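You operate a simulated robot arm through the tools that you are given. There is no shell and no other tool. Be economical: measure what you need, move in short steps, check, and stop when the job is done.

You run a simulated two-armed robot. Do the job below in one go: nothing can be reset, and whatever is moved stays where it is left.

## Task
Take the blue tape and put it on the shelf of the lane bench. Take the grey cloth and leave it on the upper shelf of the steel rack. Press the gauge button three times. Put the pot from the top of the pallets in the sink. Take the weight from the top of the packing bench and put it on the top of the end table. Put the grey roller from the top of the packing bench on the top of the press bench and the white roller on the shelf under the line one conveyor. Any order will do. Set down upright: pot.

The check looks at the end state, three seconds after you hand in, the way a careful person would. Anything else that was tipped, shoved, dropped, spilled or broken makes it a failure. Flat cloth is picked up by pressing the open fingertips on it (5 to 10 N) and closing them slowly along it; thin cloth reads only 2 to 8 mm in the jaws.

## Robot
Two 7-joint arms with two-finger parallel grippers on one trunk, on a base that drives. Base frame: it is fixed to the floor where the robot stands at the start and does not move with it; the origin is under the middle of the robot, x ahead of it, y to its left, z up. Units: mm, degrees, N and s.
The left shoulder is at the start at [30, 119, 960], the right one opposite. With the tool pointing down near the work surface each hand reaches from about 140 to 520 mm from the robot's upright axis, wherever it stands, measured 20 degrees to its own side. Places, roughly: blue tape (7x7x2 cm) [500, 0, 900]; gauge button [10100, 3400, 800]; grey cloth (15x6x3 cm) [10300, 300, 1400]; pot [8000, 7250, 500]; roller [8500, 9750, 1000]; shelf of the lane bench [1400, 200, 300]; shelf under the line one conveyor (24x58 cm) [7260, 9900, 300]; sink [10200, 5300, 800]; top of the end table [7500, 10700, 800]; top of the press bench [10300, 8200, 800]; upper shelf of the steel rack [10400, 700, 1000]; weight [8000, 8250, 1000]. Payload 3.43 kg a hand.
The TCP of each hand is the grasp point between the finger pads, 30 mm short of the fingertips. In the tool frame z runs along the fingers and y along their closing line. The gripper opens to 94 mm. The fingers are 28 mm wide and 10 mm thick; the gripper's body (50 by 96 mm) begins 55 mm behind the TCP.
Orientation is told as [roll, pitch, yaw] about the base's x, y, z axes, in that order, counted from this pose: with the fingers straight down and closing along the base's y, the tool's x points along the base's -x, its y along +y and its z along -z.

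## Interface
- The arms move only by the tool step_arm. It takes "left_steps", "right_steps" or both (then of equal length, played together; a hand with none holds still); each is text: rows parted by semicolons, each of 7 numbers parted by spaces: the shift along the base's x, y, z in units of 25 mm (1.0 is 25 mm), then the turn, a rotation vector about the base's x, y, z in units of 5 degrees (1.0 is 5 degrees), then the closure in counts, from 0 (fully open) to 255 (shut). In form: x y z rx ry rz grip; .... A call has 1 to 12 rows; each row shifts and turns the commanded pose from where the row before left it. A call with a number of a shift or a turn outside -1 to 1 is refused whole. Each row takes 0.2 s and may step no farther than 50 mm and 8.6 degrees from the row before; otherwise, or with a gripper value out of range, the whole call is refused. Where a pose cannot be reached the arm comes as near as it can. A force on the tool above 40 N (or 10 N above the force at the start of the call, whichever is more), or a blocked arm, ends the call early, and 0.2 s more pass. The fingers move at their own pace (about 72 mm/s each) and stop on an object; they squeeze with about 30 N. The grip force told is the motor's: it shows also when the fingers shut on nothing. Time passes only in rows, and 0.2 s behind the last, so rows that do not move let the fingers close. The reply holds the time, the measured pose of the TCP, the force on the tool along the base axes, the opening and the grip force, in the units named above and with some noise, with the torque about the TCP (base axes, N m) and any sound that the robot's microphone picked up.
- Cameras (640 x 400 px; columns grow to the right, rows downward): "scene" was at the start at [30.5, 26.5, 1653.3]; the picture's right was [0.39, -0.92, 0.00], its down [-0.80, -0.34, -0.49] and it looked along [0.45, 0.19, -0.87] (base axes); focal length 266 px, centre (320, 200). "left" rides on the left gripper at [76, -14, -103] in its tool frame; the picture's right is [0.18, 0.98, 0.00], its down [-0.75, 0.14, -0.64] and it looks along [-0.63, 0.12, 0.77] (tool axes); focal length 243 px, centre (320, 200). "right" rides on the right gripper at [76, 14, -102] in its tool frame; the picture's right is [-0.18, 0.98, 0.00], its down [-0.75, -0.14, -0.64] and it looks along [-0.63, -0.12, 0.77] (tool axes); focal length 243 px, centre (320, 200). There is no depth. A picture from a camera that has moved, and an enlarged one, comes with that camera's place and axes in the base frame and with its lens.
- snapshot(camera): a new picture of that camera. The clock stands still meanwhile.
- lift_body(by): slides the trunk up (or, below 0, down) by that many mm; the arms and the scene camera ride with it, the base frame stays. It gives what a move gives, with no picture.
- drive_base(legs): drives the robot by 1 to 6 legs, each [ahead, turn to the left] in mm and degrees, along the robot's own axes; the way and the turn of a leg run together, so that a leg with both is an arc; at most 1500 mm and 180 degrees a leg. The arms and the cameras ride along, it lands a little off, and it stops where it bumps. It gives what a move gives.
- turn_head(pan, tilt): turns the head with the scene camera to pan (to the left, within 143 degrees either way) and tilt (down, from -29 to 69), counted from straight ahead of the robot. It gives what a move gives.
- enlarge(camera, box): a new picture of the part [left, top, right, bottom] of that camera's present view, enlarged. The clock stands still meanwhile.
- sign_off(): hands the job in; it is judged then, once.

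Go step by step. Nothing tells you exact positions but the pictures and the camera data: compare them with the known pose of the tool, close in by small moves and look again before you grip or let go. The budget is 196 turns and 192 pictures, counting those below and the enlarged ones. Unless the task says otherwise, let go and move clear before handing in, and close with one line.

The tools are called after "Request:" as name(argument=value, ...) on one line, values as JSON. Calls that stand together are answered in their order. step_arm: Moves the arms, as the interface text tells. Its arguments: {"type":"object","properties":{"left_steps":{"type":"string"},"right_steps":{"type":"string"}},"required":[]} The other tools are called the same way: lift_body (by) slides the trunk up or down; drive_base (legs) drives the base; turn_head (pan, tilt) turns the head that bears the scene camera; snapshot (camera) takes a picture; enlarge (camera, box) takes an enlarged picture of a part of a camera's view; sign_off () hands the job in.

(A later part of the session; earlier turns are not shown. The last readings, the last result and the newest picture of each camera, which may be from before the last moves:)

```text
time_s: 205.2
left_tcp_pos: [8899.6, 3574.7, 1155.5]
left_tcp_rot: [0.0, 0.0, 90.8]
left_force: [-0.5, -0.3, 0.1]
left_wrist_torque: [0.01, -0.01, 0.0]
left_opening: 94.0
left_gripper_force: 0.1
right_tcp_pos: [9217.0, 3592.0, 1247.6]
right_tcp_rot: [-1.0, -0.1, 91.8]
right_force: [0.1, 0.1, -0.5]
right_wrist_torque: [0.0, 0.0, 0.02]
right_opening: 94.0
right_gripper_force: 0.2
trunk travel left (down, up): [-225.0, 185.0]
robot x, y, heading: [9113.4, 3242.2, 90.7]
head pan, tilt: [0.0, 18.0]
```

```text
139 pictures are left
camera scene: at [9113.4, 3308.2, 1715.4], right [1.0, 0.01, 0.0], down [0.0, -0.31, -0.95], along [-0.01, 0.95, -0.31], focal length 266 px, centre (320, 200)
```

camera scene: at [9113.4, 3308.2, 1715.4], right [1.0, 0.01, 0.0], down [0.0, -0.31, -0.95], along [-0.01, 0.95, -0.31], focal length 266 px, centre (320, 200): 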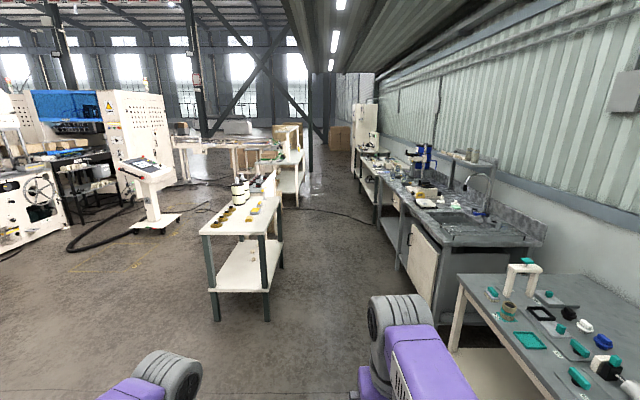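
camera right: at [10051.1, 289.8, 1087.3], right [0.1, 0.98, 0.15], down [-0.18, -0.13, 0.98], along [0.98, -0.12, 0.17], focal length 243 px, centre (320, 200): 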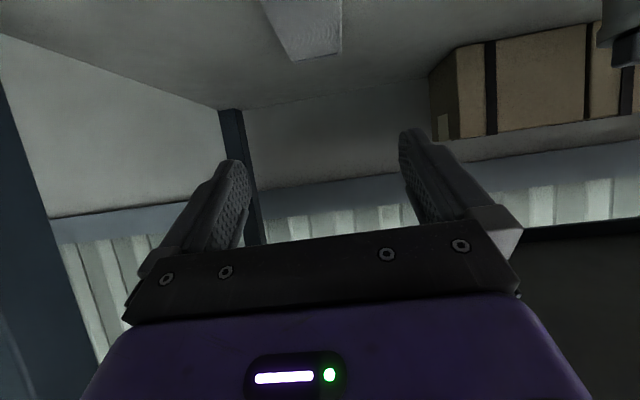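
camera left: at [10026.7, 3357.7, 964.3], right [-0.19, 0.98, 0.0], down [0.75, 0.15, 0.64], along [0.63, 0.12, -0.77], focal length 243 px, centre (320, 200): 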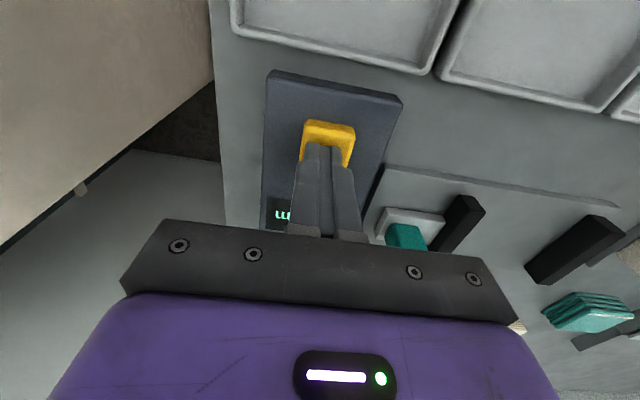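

The aisle at x≈9100 is clear between the work table (x 8200–8660) and the sink bench. I drive on to y≈6700 and look left.

Request:
drive_base(legs=[[1500, -0.5], [1500, 0], [450, 0]])

Request:
turn_head(pan=60, tilt=25)

Request:
snapshot(camera="scene")

Request:
turn_head(pan=0, tilt=20)

Request:
snapshot(camera="scene")

```text
time_s: 221.9
left_tcp_pos: [8969.0, 7033.4, 1155.9]
left_tcp_rot: [0.0, 0.1, 88.2]
left_force: [0.3, 0.6, 0.0]
left_wrist_torque: [-0.04, 0.01, -0.03]
left_opening: 93.8
left_gripper_force: 0.1
right_tcp_pos: [9288.8, 7035.6, 1247.4]
right_tcp_rot: [-1.0, 0.0, 89.3]
right_force: [-0.8, 0.5, -0.8]
right_wrist_torque: [0.01, -0.04, 0.0]
right_opening: 93.8
right_gripper_force: 0.0
trunk travel left (down, up): [-225.0, 185.0]
robot x, y, heading: [9168.0, 6691.8, 88.3]
head pan, tilt: [0.0, 18.0]
```

```text
time_s: 223.2
left_tcp_pos: [8969.6, 7032.5, 1156.3]
left_tcp_rot: [-0.1, 0.0, 88.2]
left_force: [0.7, -1.1, 0.3]
left_wrist_torque: [-0.02, 0.02, -0.01]
left_opening: 94.0
left_gripper_force: 0.1
right_tcp_pos: [9288.0, 7035.1, 1248.6]
right_tcp_rot: [-1.0, -0.1, 89.1]
right_force: [-0.5, 0.0, 0.3]
right_wrist_torque: [-0.03, -0.01, 0.01]
right_opening: 94.2
right_gripper_force: 0.0
trunk travel left (down, up): [-225.0, 185.0]
robot x, y, heading: [9168.7, 6691.6, 88.1]
head pan, tilt: [60.0, 25.0]
```

```text
138 pictures are left
camera scene: at [9090.6, 6713.1, 1704.1], right [0.53, 0.85, 0.0], down [0.36, -0.22, -0.91], along [-0.77, 0.48, -0.42], focal length 266 px, centre (320, 200)
```

scene: 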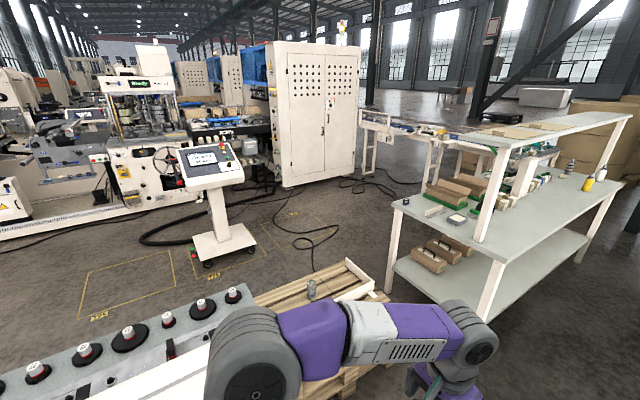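

```text
time_s: 224.5
left_tcp_pos: [8970.3, 7033.4, 1156.6]
left_tcp_rot: [0.1, 0.0, 88.2]
left_force: [0.1, 0.5, 0.6]
left_wrist_torque: [0.0, 0.02, -0.01]
left_opening: 93.9
left_gripper_force: 0.0
right_tcp_pos: [9287.5, 7034.8, 1247.1]
right_tcp_rot: [-1.0, -0.2, 89.2]
right_force: [-0.1, -0.1, -0.2]
right_wrist_torque: [0.03, -0.02, -0.01]
right_opening: 94.0
right_gripper_force: 0.1
trunk travel left (down, up): [-225.0, 185.0]
robot x, y, heading: [9173.7, 6692.0, 88.1]
head pan, tilt: [0.0, 20.0]
```

```text
137 pictures are left
camera scene: at [9171.8, 6757.4, 1712.2], right [1.0, -0.03, 0.0], down [-0.01, -0.34, -0.94], along [0.03, 0.94, -0.34], focal length 266 px, centre (320, 200)
```

scene: 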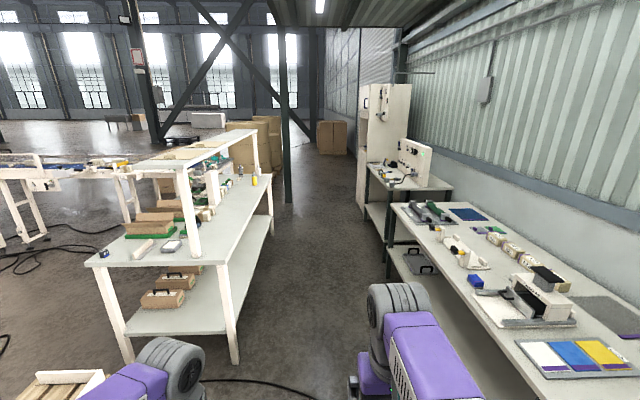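

Request:
turn_head(pan=65, tilt=45)

Request:
step_arm(left_steps="0 -1 0 0 0 0 0;0 -1 0 0 0 0 0;0 -1 0 0 0 0 0;0 -1 0 0 0 0 0;0 -1 0 0 0 0 0;0 -1 0 0 0 0 0")

Request:
snapshot(camera="scene")

```text
time_s: 225.9
left_tcp_pos: [8970.2, 7034.3, 1156.3]
left_tcp_rot: [0.0, 0.0, 88.3]
left_force: [-0.7, 0.5, 0.1]
left_wrist_torque: [-0.01, -0.03, 0.0]
left_opening: 94.2
left_gripper_force: 0.0
right_tcp_pos: [9289.2, 7035.6, 1247.0]
right_tcp_rot: [-1.0, -0.2, 89.2]
right_force: [0.2, -0.7, 0.4]
right_wrist_torque: [0.0, 0.03, 0.0]
right_opening: 94.0
right_gripper_force: 0.1
trunk travel left (down, up): [-225.0, 185.0]
robot x, y, heading: [9167.2, 6694.1, 88.1]
head pan, tilt: [65.0, 45.0]
```

```text
time_s: 227.3
left_tcp_pos: [8970.0, 6883.3, 1155.6]
left_tcp_rot: [0.0, 0.0, 88.2]
left_force: [-0.6, 0.1, 0.1]
left_wrist_torque: [0.0, -0.03, -0.01]
left_opening: 94.0
left_gripper_force: 0.1
right_tcp_pos: [9288.4, 7035.2, 1248.2]
right_tcp_rot: [-1.0, -0.1, 89.1]
right_force: [0.1, -0.4, -0.1]
right_wrist_torque: [0.02, 0.01, 0.02]
right_opening: 94.2
right_gripper_force: 0.0
trunk travel left (down, up): [-225.0, 185.0]
robot x, y, heading: [9169.7, 6693.6, 88.0]
head pan, tilt: [65.0, 45.0]
```

```text
136 pictures are left
camera scene: at [9096.3, 6699.9, 1673.6], right [0.45, 0.89, 0.0], down [0.63, -0.32, -0.71], along [-0.63, 0.32, -0.71], focal length 266 px, centre (320, 200)
```

scene: 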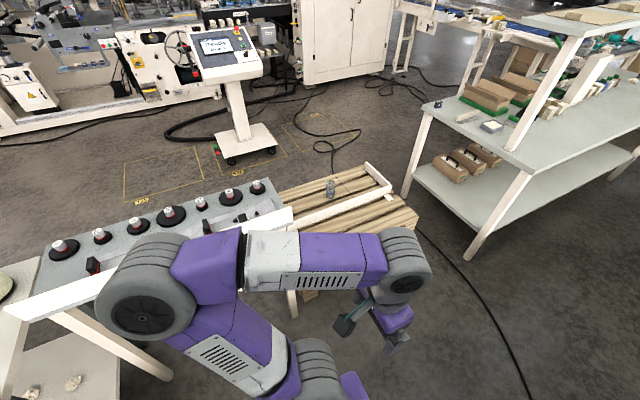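

Request:
enlarge(camera="scene", box=[270, 140, 430, 240])

Request:
enlarge(camera="scene", box=[400, 60, 560, 180])

```text
4.00 times, centred on (350, 190) of scene
camera zoom: at [9096.3, 6699.9, 1673.6], right [0.45, 0.89, 0.0], down [0.63, -0.32, -0.71], along [-0.63, 0.32, -0.71], focal length 1062 px, centre (200, 240)
```

zoom: 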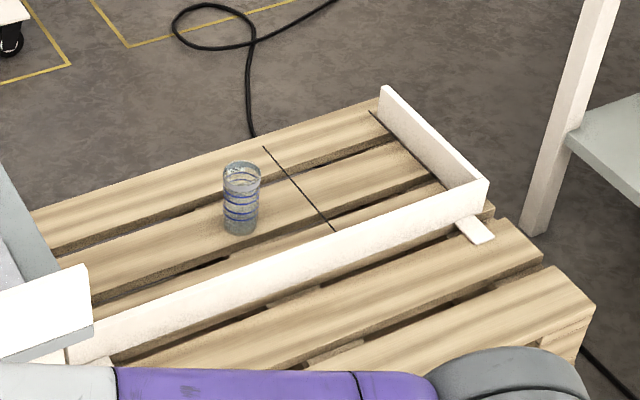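

```text
3.33 times, centred on (480, 120) of scene
camera zoom: at [9096.3, 6699.9, 1673.6], right [0.45, 0.89, 0.0], down [0.63, -0.32, -0.71], along [-0.63, 0.32, -0.71], focal length 885 px, centre (-213, 467)
```

zoom: 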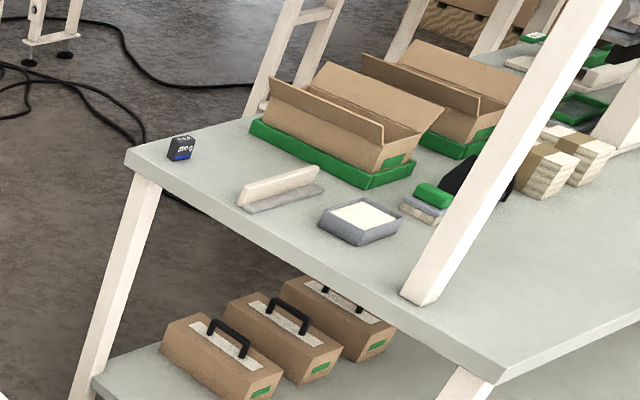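

The "pot" is the glass jar on the pallets, best reached from the west side (a fence stands on its east); the weight is the dark-blue cube at the packing bench's south-west corner. First I go on north to see the rollers and the routes.

Request:
drive_base(legs=[[0, 2], [1500, 0], [1300, 0]])

Request:
turn_head(pan=90, tilt=25)

Request:
snapshot(camera="scene")

Request:
turn_head(pan=30, tilt=25)

Request:
snapshot(camera="scene")

Request:
turn_head(pan=-100, tilt=25)

Request:
snapshot(camera="scene")

```text
time_s: 241.4
left_tcp_pos: [8870.1, 9706.3, 1156.7]
left_tcp_rot: [0.0, 0.0, 93.1]
left_force: [0.4, -0.5, 0.4]
left_wrist_torque: [0.02, 0.01, 0.03]
left_opening: 94.0
left_gripper_force: 0.2
right_tcp_pos: [9173.0, 9884.6, 1248.1]
right_tcp_rot: [-1.0, -0.2, 94.1]
right_force: [0.1, 0.6, -0.3]
right_wrist_torque: [-0.02, -0.02, 0.02]
right_opening: 94.1
right_gripper_force: 0.0
trunk travel left (down, up): [-225.0, 185.0]
robot x, y, heading: [9087.7, 9531.6, 93.0]
head pan, tilt: [65.0, 45.0]
```

```text
time_s: 242.3
left_tcp_pos: [8869.1, 9707.4, 1156.6]
left_tcp_rot: [0.0, 0.0, 93.2]
left_force: [-0.4, 0.1, 0.4]
left_wrist_torque: [-0.02, 0.01, -0.01]
left_opening: 93.9
left_gripper_force: 0.1
right_tcp_pos: [9173.3, 9886.5, 1248.5]
right_tcp_rot: [-1.1, 0.0, 94.1]
right_force: [0.2, 0.5, 0.1]
right_wrist_torque: [0.02, 0.03, 0.0]
right_opening: 93.7
right_gripper_force: 0.0
trunk travel left (down, up): [-225.0, 185.0]
robot x, y, heading: [9084.5, 9534.7, 92.8]
head pan, tilt: [90.0, 25.0]
```

```text
133 pictures are left
camera scene: at [8993.9, 9501.2, 1704.1], right [-0.05, 1.0, 0.0], down [0.42, 0.02, -0.91], along [-0.9, -0.05, -0.42], focal length 266 px, centre (320, 200)
```

scene: 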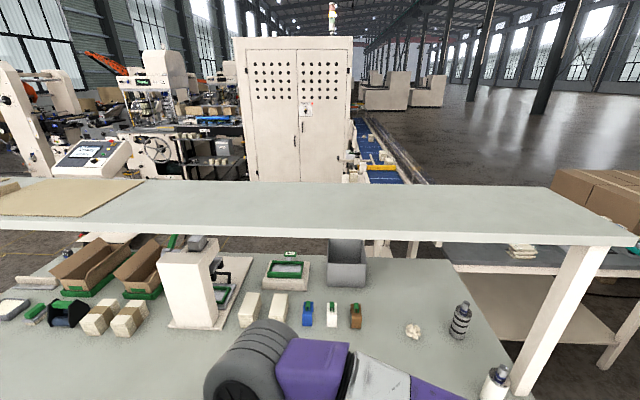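

```text
time_s: 243.6
left_tcp_pos: [8869.2, 9705.5, 1157.5]
left_tcp_rot: [0.0, 0.0, 93.1]
left_force: [0.4, -0.1, -0.2]
left_wrist_torque: [0.03, -0.03, -0.03]
left_opening: 93.9
left_gripper_force: 0.0
right_tcp_pos: [9173.9, 9885.8, 1248.7]
right_tcp_rot: [-1.0, -0.1, 94.0]
right_force: [-0.3, -0.1, -0.9]
right_wrist_torque: [0.0, -0.01, 0.02]
right_opening: 94.2
right_gripper_force: 0.0
trunk travel left (down, up): [-225.0, 185.0]
robot x, y, heading: [9086.8, 9537.1, 92.7]
head pan, tilt: [30.0, 25.0]
```

```text
132 pictures are left
camera scene: at [9035.7, 9583.1, 1704.1], right [0.84, 0.55, 0.0], down [0.23, -0.35, -0.91], along [-0.49, 0.76, -0.42], focal length 266 px, centre (320, 200)
```

scene: 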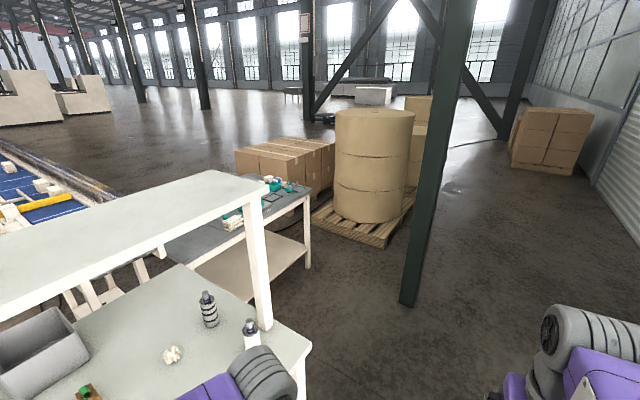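

```text
time_s: 245.7
left_tcp_pos: [8869.6, 9706.5, 1156.1]
left_tcp_rot: [0.0, 0.1, 93.1]
left_force: [-0.2, 0.2, 0.1]
left_wrist_torque: [0.0, -0.01, 0.01]
left_opening: 93.8
left_gripper_force: 0.1
right_tcp_pos: [9173.4, 9884.8, 1248.6]
right_tcp_rot: [-1.0, 0.0, 94.1]
right_force: [-0.4, 0.2, 0.2]
right_wrist_torque: [0.04, 0.03, 0.0]
right_opening: 94.3
right_gripper_force: 0.0
trunk travel left (down, up): [-225.0, 185.0]
robot x, y, heading: [9082.9, 9534.5, 92.9]
head pan, tilt: [-100.0, 25.0]
```

```text
131 pictures are left
camera scene: at [9177.4, 9494.7, 1704.1], right [-0.12, -0.99, 0.0], down [-0.42, 0.05, -0.91], along [0.9, -0.11, -0.42], focal length 266 px, centre (320, 200)
```

scene: 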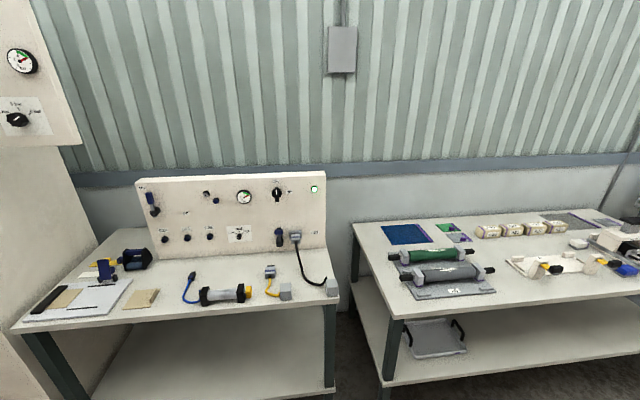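

Both rollers stand near the packing bench's north-east corner, under an over-shelf (clearance ≈400 mm). I go level with them, face the bench and look closely.

Request:
drive_base(legs=[[330, 0], [0, 87]])

Request:
turn_head(pan=0, tilt=45)

Request:
snapshot(camera="scene")

```text
time_s: 251.7
left_tcp_pos: [8888.2, 9662.0, 1156.4]
left_tcp_rot: [0.0, 0.0, -179.1]
left_force: [-0.2, 0.4, 0.4]
left_wrist_torque: [0.04, 0.01, 0.05]
left_opening: 94.0
left_gripper_force: 0.0
right_tcp_pos: [8719.6, 9973.0, 1247.9]
right_tcp_rot: [-1.0, -0.1, -178.2]
right_force: [0.8, -0.6, 0.2]
right_wrist_torque: [-0.01, -0.02, 0.0]
right_opening: 93.9
right_gripper_force: 0.1
trunk travel left (down, up): [-225.0, 185.0]
robot x, y, heading: [9065.6, 9872.7, -179.2]
head pan, tilt: [-100.0, 25.0]
```

```text
time_s: 253.4
left_tcp_pos: [8888.9, 9662.8, 1157.2]
left_tcp_rot: [0.1, -0.1, -179.0]
left_force: [0.7, 0.7, -0.4]
left_wrist_torque: [0.0, -0.02, 0.0]
left_opening: 94.2
left_gripper_force: 0.1
right_tcp_pos: [8719.9, 9972.9, 1246.9]
right_tcp_rot: [-1.0, 0.0, -178.3]
right_force: [0.4, 0.4, 0.5]
right_wrist_torque: [0.02, 0.0, 0.0]
right_opening: 94.0
right_gripper_force: 0.1
trunk travel left (down, up): [-225.0, 185.0]
robot x, y, heading: [9061.5, 9873.1, -179.2]
head pan, tilt: [0.0, 45.0]
```

```text
130 pictures are left
camera scene: at [9015.8, 9871.8, 1673.6], right [-0.01, 1.0, 0.0], down [0.71, 0.01, -0.71], along [-0.71, -0.01, -0.71], focal length 266 px, centre (320, 200)
```

scene: 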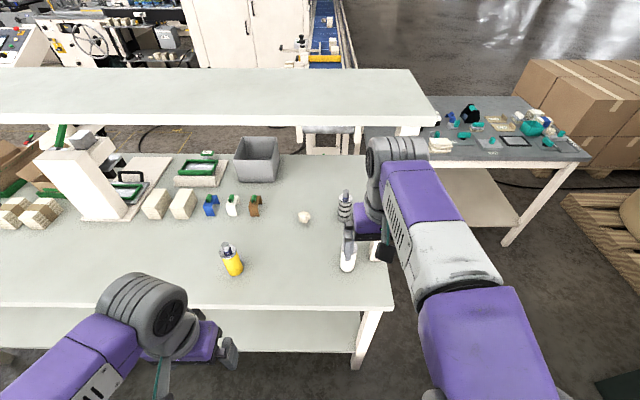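

Request:
enlarge(camera="scene", box=[190, 170, 390, 295])

```text
3.20 times, centred on (290, 232) of scene
camera zoom: at [9015.8, 9871.8, 1673.6], right [-0.01, 1.0, 0.0], down [0.71, 0.01, -0.71], along [-0.71, -0.01, -0.71], focal length 850 px, centre (416, 96)
```

zoom: 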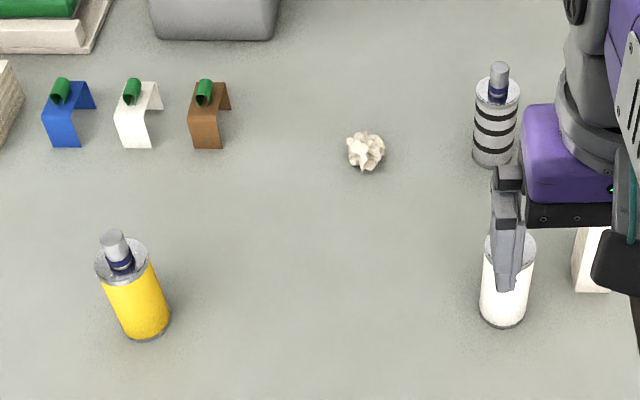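

Request:
snapshot(camera="right")

Request:
snapshot(camera="left")

```text
128 pictures are left
camera right: at [8796.9, 9960.6, 1349.1], right [-0.15, -0.99, -0.02], down [-0.76, 0.11, 0.65], along [-0.64, 0.11, -0.76], focal length 243 px, centre (320, 200)
```

right: 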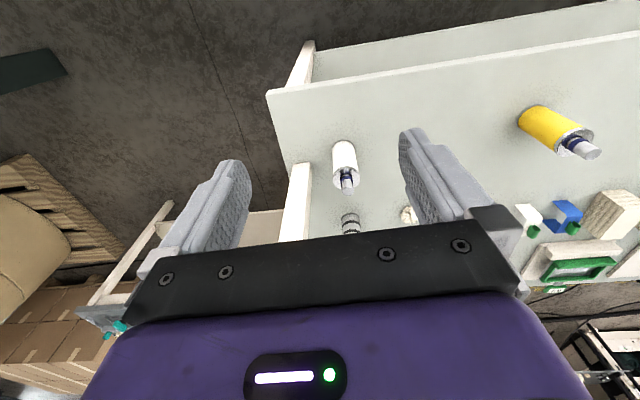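

```text
127 pictures are left
camera left: at [8964.0, 9679.8, 1258.8], right [0.2, -0.98, 0.0], down [-0.75, -0.15, 0.64], along [-0.63, -0.13, -0.77], focal length 243 px, centre (320, 200)
```

left: 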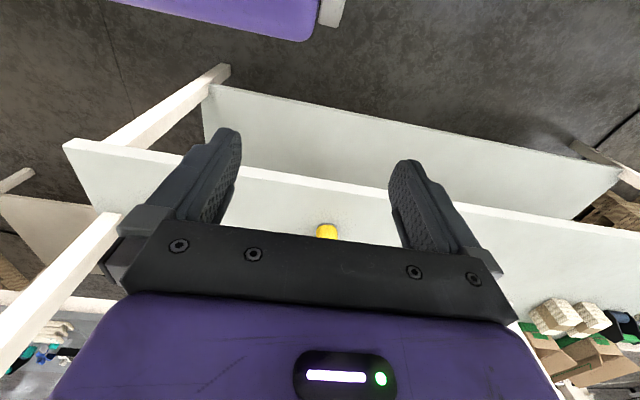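

White roller stands at about [8557, 9956], grey at [8345, 9955], bench top z≈895. I bring the right hand, tilted 60° forward, in front of the white one.

Request:
step_arm(right_steps="-0.1 -0.06 -0.9 0 1 0 0;-0.1 -0.06 -0.9 0 1 0 0;-0.1 -0.06 -0.9 0 1 0 0;-0.1 -0.06 -0.9 0 1 0 0;-0.1 -0.06 -0.9 0 1 0 0;-0.1 -0.06 -0.9 0 1 0 0;-0.1 -0.06 -0.9 0 1 0 0;-0.1 -0.06 -0.9 0 1 0 0;-0.1 -0.06 -0.9 0 1 0 0;-0.1 -0.06 -0.9 0 1 0 0;-0.1 -0.06 -0.9 0 1 0 0;-0.1 -0.06 -0.9 0 1 0 0")

Request:
snapshot(camera="right")

Request:
snapshot(camera="scene")

```text
time_s: 256.0
left_tcp_pos: [8886.7, 9662.3, 1156.9]
left_tcp_rot: [-0.1, 0.1, -179.1]
left_force: [0.2, 0.1, -0.1]
left_wrist_torque: [0.0, -0.02, 0.03]
left_opening: 94.1
left_gripper_force: 0.1
right_tcp_pos: [8640.9, 9930.1, 990.2]
right_tcp_rot: [-4.4, -60.0, -176.3]
right_force: [-0.2, 0.0, -0.3]
right_wrist_torque: [-0.02, -0.02, 0.03]
right_opening: 93.9
right_gripper_force: 0.1
right hand out of reach, approached as far as the arm can: row 9, 10, 11, 12
trunk travel left (down, up): [-225.0, 185.0]
robot x, y, heading: [9070.2, 9868.0, -179.4]
head pan, tilt: [0.0, 45.0]
```

```text
126 pictures are left
camera right: at [8767.3, 9917.1, 973.6], right [-0.09, -0.99, 0.12], down [0.18, 0.1, 0.98], along [-0.98, 0.11, 0.17], focal length 243 px, centre (320, 200)
```

right: 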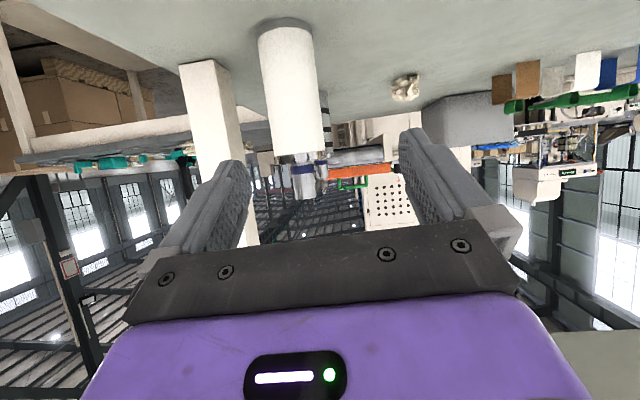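

```text
125 pictures are left
camera scene: at [9015.2, 9871.1, 1673.5], right [-0.01, 1.0, 0.0], down [0.71, 0.01, -0.71], along [-0.71, -0.01, -0.71], focal length 266 px, centre (320, 200)
```

scene: 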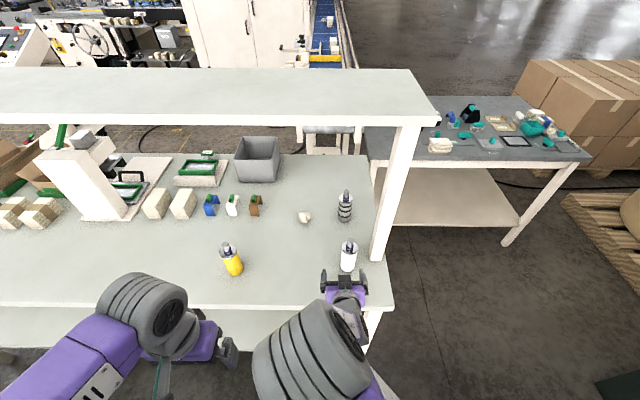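

I back the base 80 mm to ease the folded arm, then line the hand up in front of the white roller (base ≈[8557, 9951, 875]).

Request:
drive_base(legs=[[-80, 0]])

Request:
step_arm(right_steps="-0.6 0.3 -0.6 0 0 0 0;-0.6 0.3 -0.6 0 0 0 0;-0.6 0.2 -0.6 0 0 0 0;-0.6 0 -0.6 0 0 0 0;-0.6 0 -0.2 0 0 0 0")

Request:
snapshot(camera="right")

```text
time_s: 257.1
left_tcp_pos: [8966.4, 9665.0, 1156.5]
left_tcp_rot: [0.0, -0.1, -179.0]
left_force: [0.1, 0.0, -0.8]
left_wrist_torque: [0.01, 0.01, -0.03]
left_opening: 94.1
left_gripper_force: 0.0
right_tcp_pos: [8719.3, 9930.6, 990.3]
right_tcp_rot: [-4.3, -60.0, -176.2]
right_force: [0.0, -0.4, -0.7]
right_wrist_torque: [-0.03, -0.04, 0.01]
right_opening: 94.0
right_gripper_force: 0.0
trunk travel left (down, up): [-225.0, 185.0]
robot x, y, heading: [9144.5, 9872.0, -179.2]
head pan, tilt: [0.0, 45.0]
```

```text
time_s: 258.3
left_tcp_pos: [8965.1, 9664.4, 1156.0]
left_tcp_rot: [0.0, 0.1, -179.0]
left_force: [-0.1, -0.6, -0.6]
left_wrist_torque: [0.01, 0.0, 0.01]
left_opening: 94.0
left_gripper_force: 0.1
right_tcp_pos: [8643.4, 9951.3, 924.7]
right_tcp_rot: [-4.2, -60.0, -176.2]
right_force: [0.3, -0.2, -0.2]
right_wrist_torque: [-0.05, -0.04, 0.01]
right_opening: 94.0
right_gripper_force: 0.1
trunk travel left (down, up): [-225.0, 185.0]
robot x, y, heading: [9146.7, 9873.9, -179.0]
head pan, tilt: [0.0, 45.0]
```

```text
124 pictures are left
camera right: at [8770.4, 9938.4, 909.0], right [-0.09, -0.99, 0.12], down [0.18, 0.11, 0.98], along [-0.98, 0.11, 0.17], focal length 243 px, centre (320, 200)
```

right: 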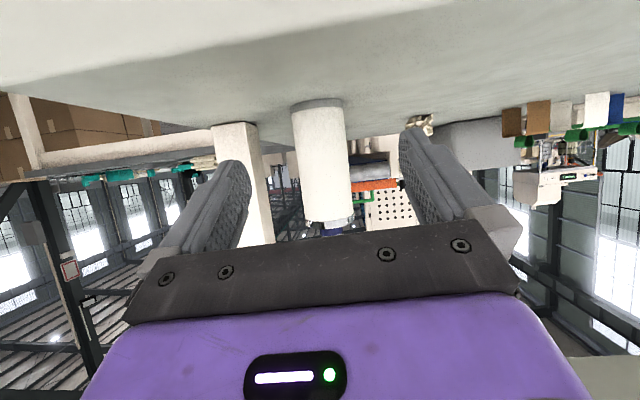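

Request:
step_arm(right_steps="-1 0 0 0 0 0 0;-1 0.05 0 0 0 0 0;-0.8 0 0 0 0 0 0;-0.5 0 0 0 0 0 0")

Request:
snapshot(camera="right")

Request:
enlarge(camera="scene", box=[270, 170, 430, 290])

```text
time_s: 259.3
left_tcp_pos: [8966.4, 9664.2, 1156.7]
left_tcp_rot: [0.0, 0.1, -178.9]
left_force: [0.8, 1.2, 0.3]
left_wrist_torque: [-0.03, 0.01, 0.02]
left_opening: 94.2
left_gripper_force: 0.0
right_tcp_pos: [8561.9, 9954.6, 925.1]
right_tcp_rot: [-4.3, -60.1, -176.2]
right_force: [0.4, 0.0, 0.1]
right_wrist_torque: [0.01, 0.01, 0.0]
right_opening: 94.2
right_gripper_force: 0.2
trunk travel left (down, up): [-225.0, 185.0]
robot x, y, heading: [9148.9, 9874.6, -179.1]
head pan, tilt: [0.0, 45.0]
```

```text
123 pictures are left
camera right: at [8688.3, 9940.8, 908.6], right [-0.09, -0.99, 0.12], down [0.18, 0.1, 0.98], along [-0.98, 0.11, 0.17], focal length 243 px, centre (320, 200)
```

right: 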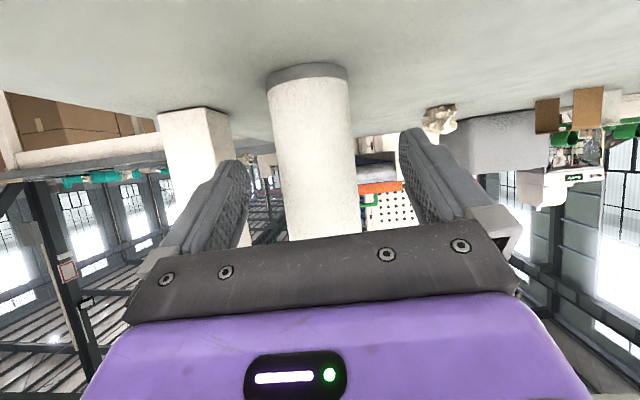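

```text
3.33 times, centred on (350, 230) of scene
camera zoom: at [9093.6, 9873.0, 1673.5], right [-0.01, 1.0, 0.0], down [0.71, 0.01, -0.71], along [-0.71, -0.01, -0.71], focal length 885 px, centre (220, 100)
```

zoom: 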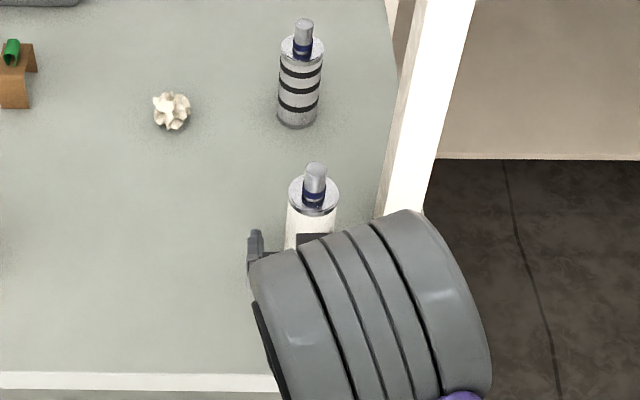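

Request:
step_arm(right_steps="-0.5 -0.05 0 0 0 0 0;0 0 0 0 0 0 90;0 0 0 0 0 0 150;0 0 0 0 0 0 255;0 0 0 0 0 0 255;0 0 0 0 0 0 255")

Request:
step_arm(right_steps="0 0 0.4 0 0 0 255;0 0 0.4 0 0 0 255")

Request:
snapshot(camera="right")

```text
time_s: 260.7
left_tcp_pos: [8966.2, 9664.6, 1156.6]
left_tcp_rot: [0.0, 0.1, -179.1]
left_force: [0.6, -0.3, 0.0]
left_wrist_torque: [0.05, 0.02, 0.0]
left_opening: 94.3
left_gripper_force: 0.2
right_tcp_pos: [8550.0, 9952.6, 926.1]
right_tcp_rot: [-4.2, -60.2, -176.4]
right_force: [-1.9, 7.3, 8.9]
right_wrist_torque: [0.19, 0.33, -0.25]
right_opening: 49.1
right_gripper_force: 30.7
trunk travel left (down, up): [-225.0, 185.0]
robot x, y, heading: [9148.5, 9874.8, -179.0]
head pan, tilt: [0.0, 45.0]
```

```text
time_s: 261.3
left_tcp_pos: [8966.1, 9664.6, 1156.8]
left_tcp_rot: [0.0, 0.1, -179.0]
left_force: [0.0, -0.2, 0.0]
left_wrist_torque: [0.0, -0.01, 0.0]
left_opening: 94.0
left_gripper_force: 0.1
right_tcp_pos: [8550.1, 9950.9, 944.5]
right_tcp_rot: [-4.3, -59.9, -176.2]
right_force: [-0.1, -0.4, -2.8]
right_wrist_torque: [0.01, -0.05, 0.03]
right_opening: 48.8
right_gripper_force: 29.8
trunk travel left (down, up): [-225.0, 185.0]
robot x, y, heading: [9143.7, 9873.2, -179.1]
head pan, tilt: [0.0, 45.0]
```

```text
121 pictures are left
camera right: at [8677.1, 9937.6, 928.6], right [-0.09, -0.99, 0.12], down [0.18, 0.1, 0.98], along [-0.98, 0.11, 0.17], focal length 243 px, centre (320, 200)
```

right: 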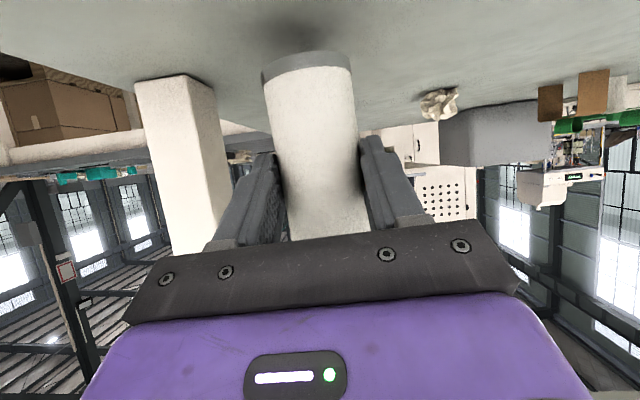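

White roller held. I lift it, back away from the bench, and shift north so the left hand can reach the grey one.

Request:
step_arm(right_steps="0 0 1 0 0 0 255;0 0 1 0 0 0 255;0 0 1 0 0 0 255")

Request:
drive_base(legs=[[-210, 0], [0, 25], [-260, 0], [0, -26]])

Request:
step_arm(right_steps="0 0.5 1 0 -1 0 255;0.3 0.5 1 0 -1 0 255;0.3 0.5 1 0 -1 0 255;0.3 0.5 1 0 -1 0 255;0.3 0.5 0 0 -1 0 255;0.3 0.5 0 0 -1 0 255;0.3 0.5 0 0 -1 0 255;0.3 0.5 0 0 -1 0 255;0.3 0 0 0 -1 0 255;0.3 0 0 0 -1 0 255;0.3 0 0 0 -1 0 255;0.3 0 0 0 -1 0 255", left_steps="-0.7 0 -1 0 1 0 0;-0.7 0 -1 0 1 0 0;-0.7 0 -1 0 1 0 0;-0.7 0 -1 0 1 0 0;-0.7 0 -1 0 1 0 0;-0.7 0 -0.5 0 1 0 0;-0.7 0 0 0 1 0 0;-0.7 0 0 0 1 0 0;-0.7 0 0 0 1 0 0;-0.7 0 0 0 1 0 0;-0.7 0 0 0 1 0 0;-0.7 0 0 0 1 0 0")

Request:
snapshot(camera="scene")

Request:
snapshot(camera="right")

```text
time_s: 262.1
left_tcp_pos: [8966.5, 9664.1, 1155.8]
left_tcp_rot: [0.0, 0.1, -179.1]
left_force: [0.2, 0.1, -0.8]
left_wrist_torque: [-0.01, -0.01, -0.01]
left_opening: 94.1
left_gripper_force: 0.1
right_tcp_pos: [8552.4, 9952.0, 1020.2]
right_tcp_rot: [-4.3, -59.9, -176.2]
right_force: [-0.3, 0.8, -3.4]
right_wrist_torque: [-0.01, -0.07, -0.02]
right_opening: 49.1
right_gripper_force: 30.3
trunk travel left (down, up): [-225.0, 185.0]
robot x, y, heading: [9147.2, 9872.4, -179.3]
head pan, tilt: [0.0, 45.0]
```

```text
time_s: 267.8
left_tcp_pos: [9408.2, 9785.4, 1154.5]
left_tcp_rot: [0.1, 0.0, -179.8]
left_force: [-0.4, -0.1, -1.1]
left_wrist_torque: [-0.02, 0.0, -0.01]
left_opening: 94.0
left_gripper_force: 0.1
right_tcp_pos: [8997.6, 10079.0, 1019.3]
right_tcp_rot: [-4.3, -59.9, -177.2]
right_force: [0.2, 0.5, -2.6]
right_wrist_torque: [0.01, -0.06, 0.0]
right_opening: 48.9
right_gripper_force: 29.6
trunk travel left (down, up): [-225.0, 185.0]
robot x, y, heading: [9593.0, 9989.6, 179.9]
head pan, tilt: [0.0, 45.0]
```

```text
time_s: 270.4
left_tcp_pos: [9150.4, 9770.2, 1061.4]
left_tcp_rot: [0.6, -58.0, 179.3]
left_force: [0.5, -0.6, 0.2]
left_wrist_torque: [-0.02, 0.02, -0.01]
left_opening: 94.0
left_gripper_force: 0.1
left hand out of reach, approached as far as the arm can: row 3, 4, 5, 6, 8, 9, 10, 12
right_tcp_pos: [9080.9, 10178.2, 1120.0]
right_tcp_rot: [-1.7, 0.2, -178.5]
right_force: [-0.8, 0.2, -3.8]
right_wrist_torque: [0.02, -0.05, -0.01]
right_opening: 49.0
right_gripper_force: 29.4
trunk travel left (down, up): [-225.0, 185.0]
robot x, y, heading: [9593.6, 9988.3, 180.2]
head pan, tilt: [0.0, 45.0]
```

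```text
120 pictures are left
camera scene: at [9538.3, 9991.3, 1673.5], right [0.0, 1.0, 0.0], down [0.71, 0.0, -0.71], along [-0.71, 0.0, -0.71], focal length 266 px, centre (320, 200)
```

scene: 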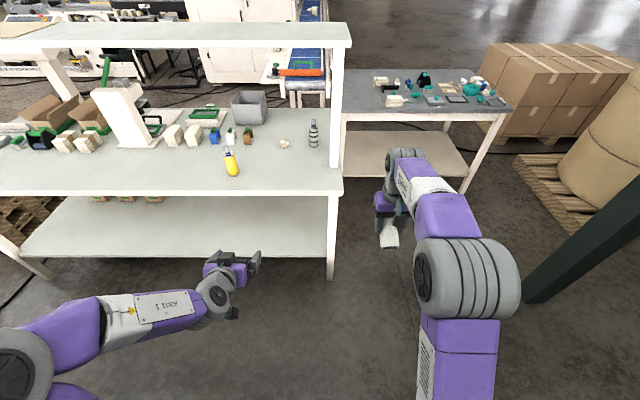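

```text
119 pictures are left
camera right: at [9156.7, 10163.1, 1220.7], right [-0.16, -0.99, -0.03], down [-0.76, 0.1, 0.64], along [-0.63, 0.13, -0.76], focal length 243 px, centre (320, 200)
```

right: 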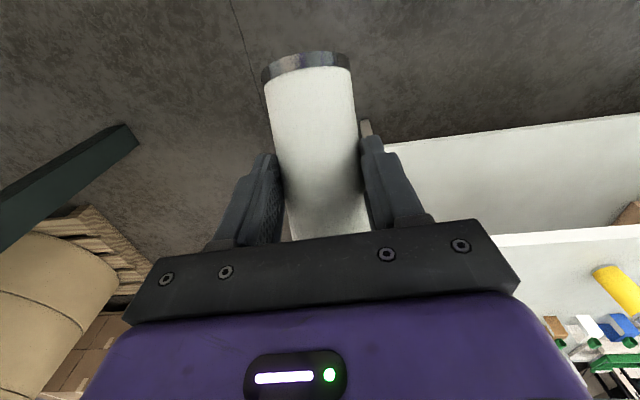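

I bring the left hand to the grey roller's line (y≈9958, z≈930) and draw the right hand back, then drive in.

Request:
step_arm(left_steps="0 0.94 -0.65 0 0 0 0;0 0.94 -0.65 0 0 0 0;0 0.94 -0.65 0 0 0 0;0 0.94 -0.65 0 0 0 0;0 0.94 -0.65 0 0 0 0;0 0.94 -0.65 0 0 0 0;0 0.94 -0.65 0 0 0 0;0 0.94 -0.65 0 0 0 0", right_steps="0.6 0 0 0 0 0 255;0.6 0 0 0 0 0 255;0.6 0 0 0 0 0 255;0.6 0 0 0 0 0 255;0.6 0 0 0 0 0 255;0.6 0 0 0 0 0 255;0.6 0 0 0 0 0 255;0.6 0 0 0 0 0 255")

Request:
drive_base(legs=[[400, 0]])

Request:
snapshot(camera="left")

Request:
snapshot(camera="scene")

```text
time_s: 272.2
left_tcp_pos: [9137.9, 9958.1, 936.3]
left_tcp_rot: [-0.1, -60.0, -179.8]
left_force: [-0.8, 0.4, 0.6]
left_wrist_torque: [0.0, 0.01, 0.03]
left_opening: 94.0
left_gripper_force: 0.1
left hand out of reach, approached as far as the arm can: row 1, 2
right_tcp_pos: [9200.4, 10179.7, 1118.7]
right_tcp_rot: [-1.7, 0.1, -178.6]
right_force: [0.9, 0.4, -3.7]
right_wrist_torque: [-0.04, 0.0, 0.01]
right_opening: 49.0
right_gripper_force: 29.5
trunk travel left (down, up): [-225.0, 185.0]
robot x, y, heading: [9589.5, 9991.1, 180.0]
head pan, tilt: [0.0, 45.0]
```

```text
time_s: 274.7
left_tcp_pos: [8738.5, 9962.5, 936.7]
left_tcp_rot: [-0.2, -59.9, 179.8]
left_force: [-0.6, 0.1, -0.9]
left_wrist_torque: [0.01, 0.02, 0.02]
left_opening: 94.0
left_gripper_force: 0.1
right_tcp_pos: [8803.9, 10181.6, 1117.5]
right_tcp_rot: [-1.8, 0.0, -178.9]
right_force: [0.0, 1.2, -4.3]
right_wrist_torque: [0.01, -0.05, 0.02]
right_opening: 48.9
right_gripper_force: 30.2
trunk travel left (down, up): [-225.0, 185.0]
robot x, y, heading: [9193.5, 9990.9, 179.7]
head pan, tilt: [0.0, 45.0]
```

```text
118 pictures are left
camera left: at [8865.9, 9977.5, 921.7], right [0.09, -0.98, -0.16], down [0.18, -0.14, 0.97], along [-0.98, -0.11, 0.16], focal length 243 px, centre (320, 200)
```

left: 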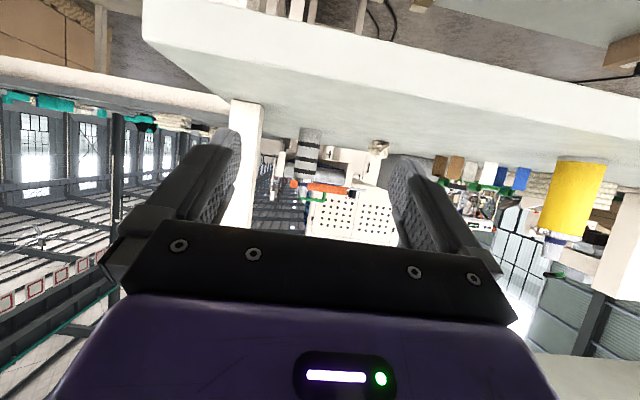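

```text
117 pictures are left
camera scene: at [9140.1, 9993.9, 1673.5], right [0.01, 1.0, 0.0], down [0.71, -0.01, -0.71], along [-0.71, 0.01, -0.71], focal length 266 px, centre (320, 200)
```

scene: 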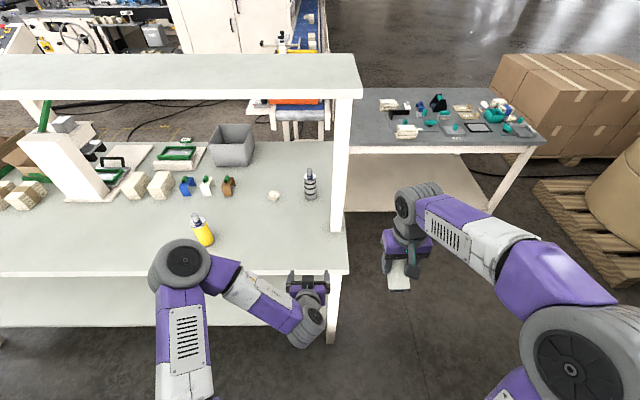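

I extend the left arm first (so its elbow draws in, away from the yellow roller) and then roll forward.

Request:
step_arm(left_steps="-1 0 0 0 0 0 0;-1 0 0 0 0 0 0;-1 0 0 0 0 0 0;-1 0 0 0 0 0 0;-1 0 0 0 0 0 0;-1 0 0 0 0 0 0;-1 0 0 0 0 0 0;-1 0 0 0 0 0 0;-1 0 0 0 0 0 0")

Request:
snapshot(camera="scene")

Request:
snapshot(camera="left")

```text
time_s: 276.7
left_tcp_pos: [8513.8, 9962.7, 937.8]
left_tcp_rot: [-0.1, -59.9, 179.7]
left_force: [-0.4, 0.2, -0.4]
left_wrist_torque: [-0.02, 0.02, 0.0]
left_opening: 93.8
left_gripper_force: 0.0
right_tcp_pos: [8802.6, 10183.4, 1119.5]
right_tcp_rot: [-1.7, 0.0, -178.9]
right_force: [-0.1, 1.0, -3.6]
right_wrist_torque: [-0.01, -0.05, 0.0]
right_opening: 49.0
right_gripper_force: 30.4
trunk travel left (down, up): [-225.0, 185.0]
robot x, y, heading: [9192.3, 9994.8, 179.5]
head pan, tilt: [0.0, 45.0]
```

```text
116 pictures are left
camera scene: at [9140.5, 9994.1, 1673.5], right [0.01, 1.0, 0.0], down [0.71, -0.01, -0.71], along [-0.71, 0.01, -0.71], focal length 266 px, centre (320, 200)
```

scene: 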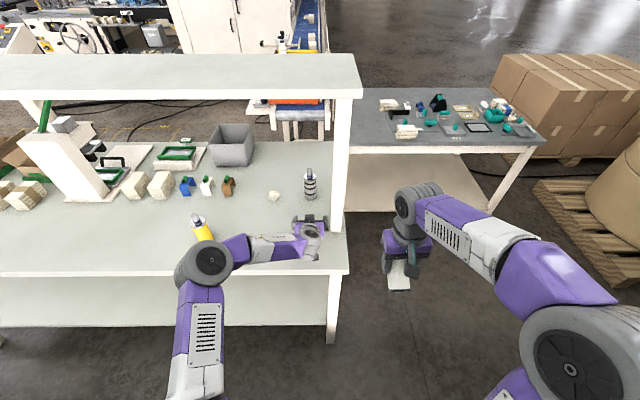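

```text
115 pictures are left
camera left: at [8641.0, 9977.9, 922.3], right [0.09, -0.98, -0.16], down [0.18, -0.14, 0.97], along [-0.98, -0.11, 0.16], focal length 243 px, centre (320, 200)
```

left: 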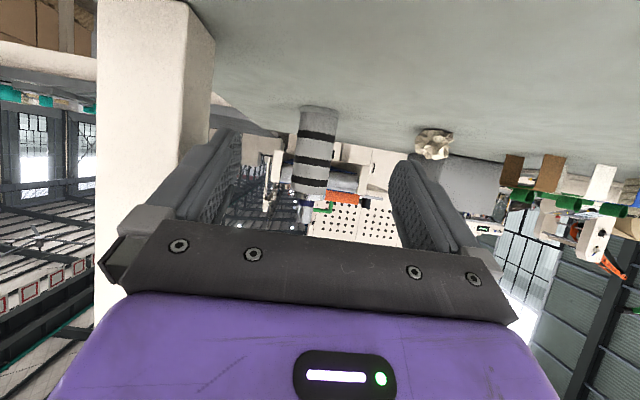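

Request:
step_arm(left_steps="-0.8 0 -0.2 0 0 0 0;-0.8 0 -0.2 0 0 0 0")

Request:
drive_base(legs=[[115, 0]])

Request:
snapshot(camera="left")

Request:
snapshot(camera="scene")

```text
time_s: 277.3
left_tcp_pos: [8473.1, 9962.5, 925.7]
left_tcp_rot: [-0.3, -59.9, 179.9]
left_force: [0.0, -0.1, 0.5]
left_wrist_torque: [0.0, -0.01, 0.01]
left_opening: 93.9
left_gripper_force: 0.1
right_tcp_pos: [8803.5, 10183.6, 1119.2]
right_tcp_rot: [-1.9, 0.0, -178.9]
right_force: [0.5, -0.4, -3.2]
right_wrist_torque: [-0.02, -0.03, -0.04]
right_opening: 48.9
right_gripper_force: 29.9
trunk travel left (down, up): [-225.0, 185.0]
robot x, y, heading: [9195.3, 9994.2, 179.6]
head pan, tilt: [0.0, 45.0]
```

```text
time_s: 278.5
left_tcp_pos: [8360.2, 9964.2, 925.1]
left_tcp_rot: [-0.2, -59.8, 179.7]
left_force: [-0.2, -0.1, -0.2]
left_wrist_torque: [0.0, 0.04, 0.0]
left_opening: 93.8
left_gripper_force: 0.1
right_tcp_pos: [8690.4, 10185.5, 1119.3]
right_tcp_rot: [-1.8, 0.1, -179.1]
right_force: [0.2, -0.1, -3.7]
right_wrist_torque: [0.01, -0.05, -0.04]
right_opening: 48.8
right_gripper_force: 30.3
trunk travel left (down, up): [-225.0, 185.0]
robot x, y, heading: [9077.4, 9995.1, 179.4]
head pan, tilt: [0.0, 45.0]
```

```text
114 pictures are left
camera left: at [8487.8, 9979.3, 910.8], right [0.08, -0.98, -0.16], down [0.18, -0.14, 0.97], along [-0.98, -0.11, 0.16], focal length 243 px, centre (320, 200)
```

left: 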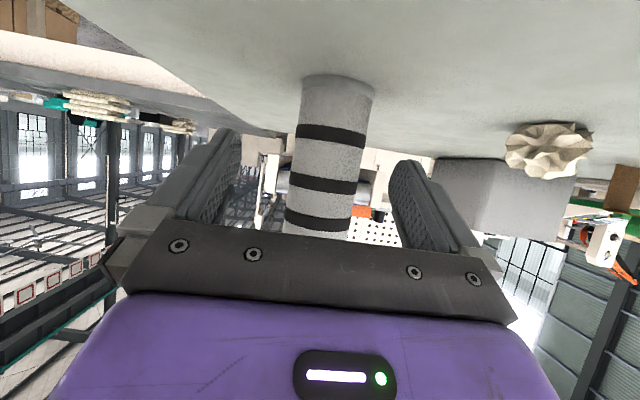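

```text
113 pictures are left
camera scene: at [9026.7, 9995.0, 1673.5], right [0.01, 1.0, 0.0], down [0.71, -0.01, -0.71], along [-0.71, 0.01, -0.71], focal length 266 px, centre (320, 200)
```

scene: 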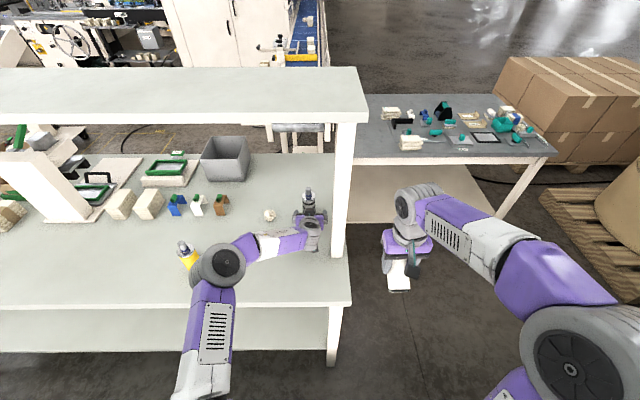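

Request:
step_arm(left_steps="-0.7 -0.05 0 0 0 0 0;-0.7 -0.05 0 0 0 0 0;0 0 0 0 0 0 0")

Request:
snapshot(camera="left")

```text
time_s: 279.3
left_tcp_pos: [8326.5, 9962.9, 926.6]
left_tcp_rot: [-0.2, -59.9, 179.8]
left_force: [1.4, -0.2, 0.5]
left_wrist_torque: [0.0, -0.01, 0.0]
left_opening: 93.7
left_gripper_force: 0.1
right_tcp_pos: [8691.4, 10185.3, 1119.1]
right_tcp_rot: [-1.8, -0.1, -179.1]
right_force: [-0.1, -0.7, -3.7]
right_wrist_torque: [-0.02, 0.0, 0.0]
right_opening: 48.9
right_gripper_force: 30.3
trunk travel left (down, up): [-225.0, 185.0]
robot x, y, heading: [9080.1, 9997.0, 179.6]
head pan, tilt: [0.0, 45.0]
```

```text
112 pictures are left
camera left: at [8453.2, 9977.5, 910.9], right [0.08, -0.98, -0.16], down [0.18, -0.15, 0.97], along [-0.98, -0.11, 0.16], focal length 243 px, centre (320, 200)
```

left: 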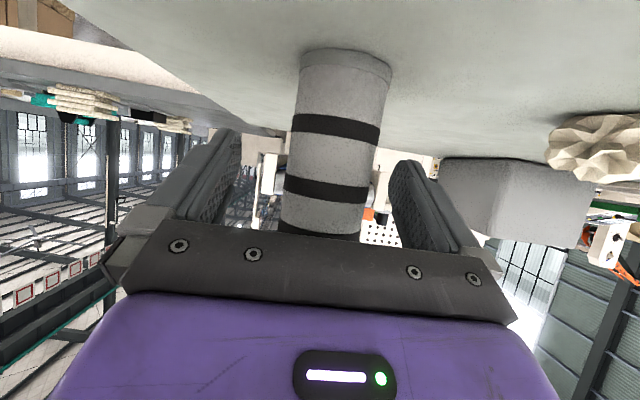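

Roller sits between the pads. I close, then lift a little.

Request:
step_arm(left_steps="0 0 0 0 0 0 90;0 0 0 0 0 0 150;0 0 0 0 0 0 255;0 0 0 0 0 0 255;0 0 0 0 0 0 255;0 0 0.4 0 0 0 255;0 0 0.8 0 0 0 255;0 0 1 0 0 0 255")

Request:
snapshot(camera="left")

```text
time_s: 281.1
left_tcp_pos: [8326.3, 9962.4, 982.0]
left_tcp_rot: [-0.1, -59.9, 179.6]
left_force: [0.6, 0.7, -3.2]
left_wrist_torque: [0.01, -0.02, -0.03]
left_opening: 49.1
left_gripper_force: 30.5
right_tcp_pos: [8690.6, 10185.6, 1119.3]
right_tcp_rot: [-1.9, 0.1, -179.2]
right_force: [1.0, 0.5, -3.9]
right_wrist_torque: [-0.02, 0.0, 0.02]
right_opening: 49.3
right_gripper_force: 30.0
trunk travel left (down, up): [-225.0, 185.0]
robot x, y, heading: [9080.0, 9991.6, 179.6]
head pan, tilt: [0.0, 45.0]
```

```text
111 pictures are left
camera left: at [8454.5, 9976.9, 966.7], right [0.08, -0.98, -0.16], down [0.18, -0.14, 0.97], along [-0.98, -0.11, 0.16], focal length 243 px, centre (320, 200)
```

left: 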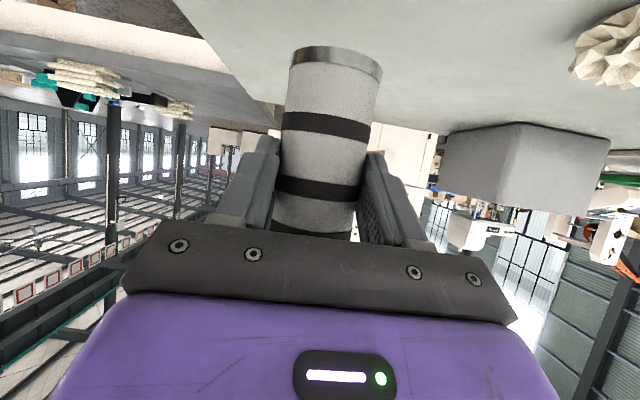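

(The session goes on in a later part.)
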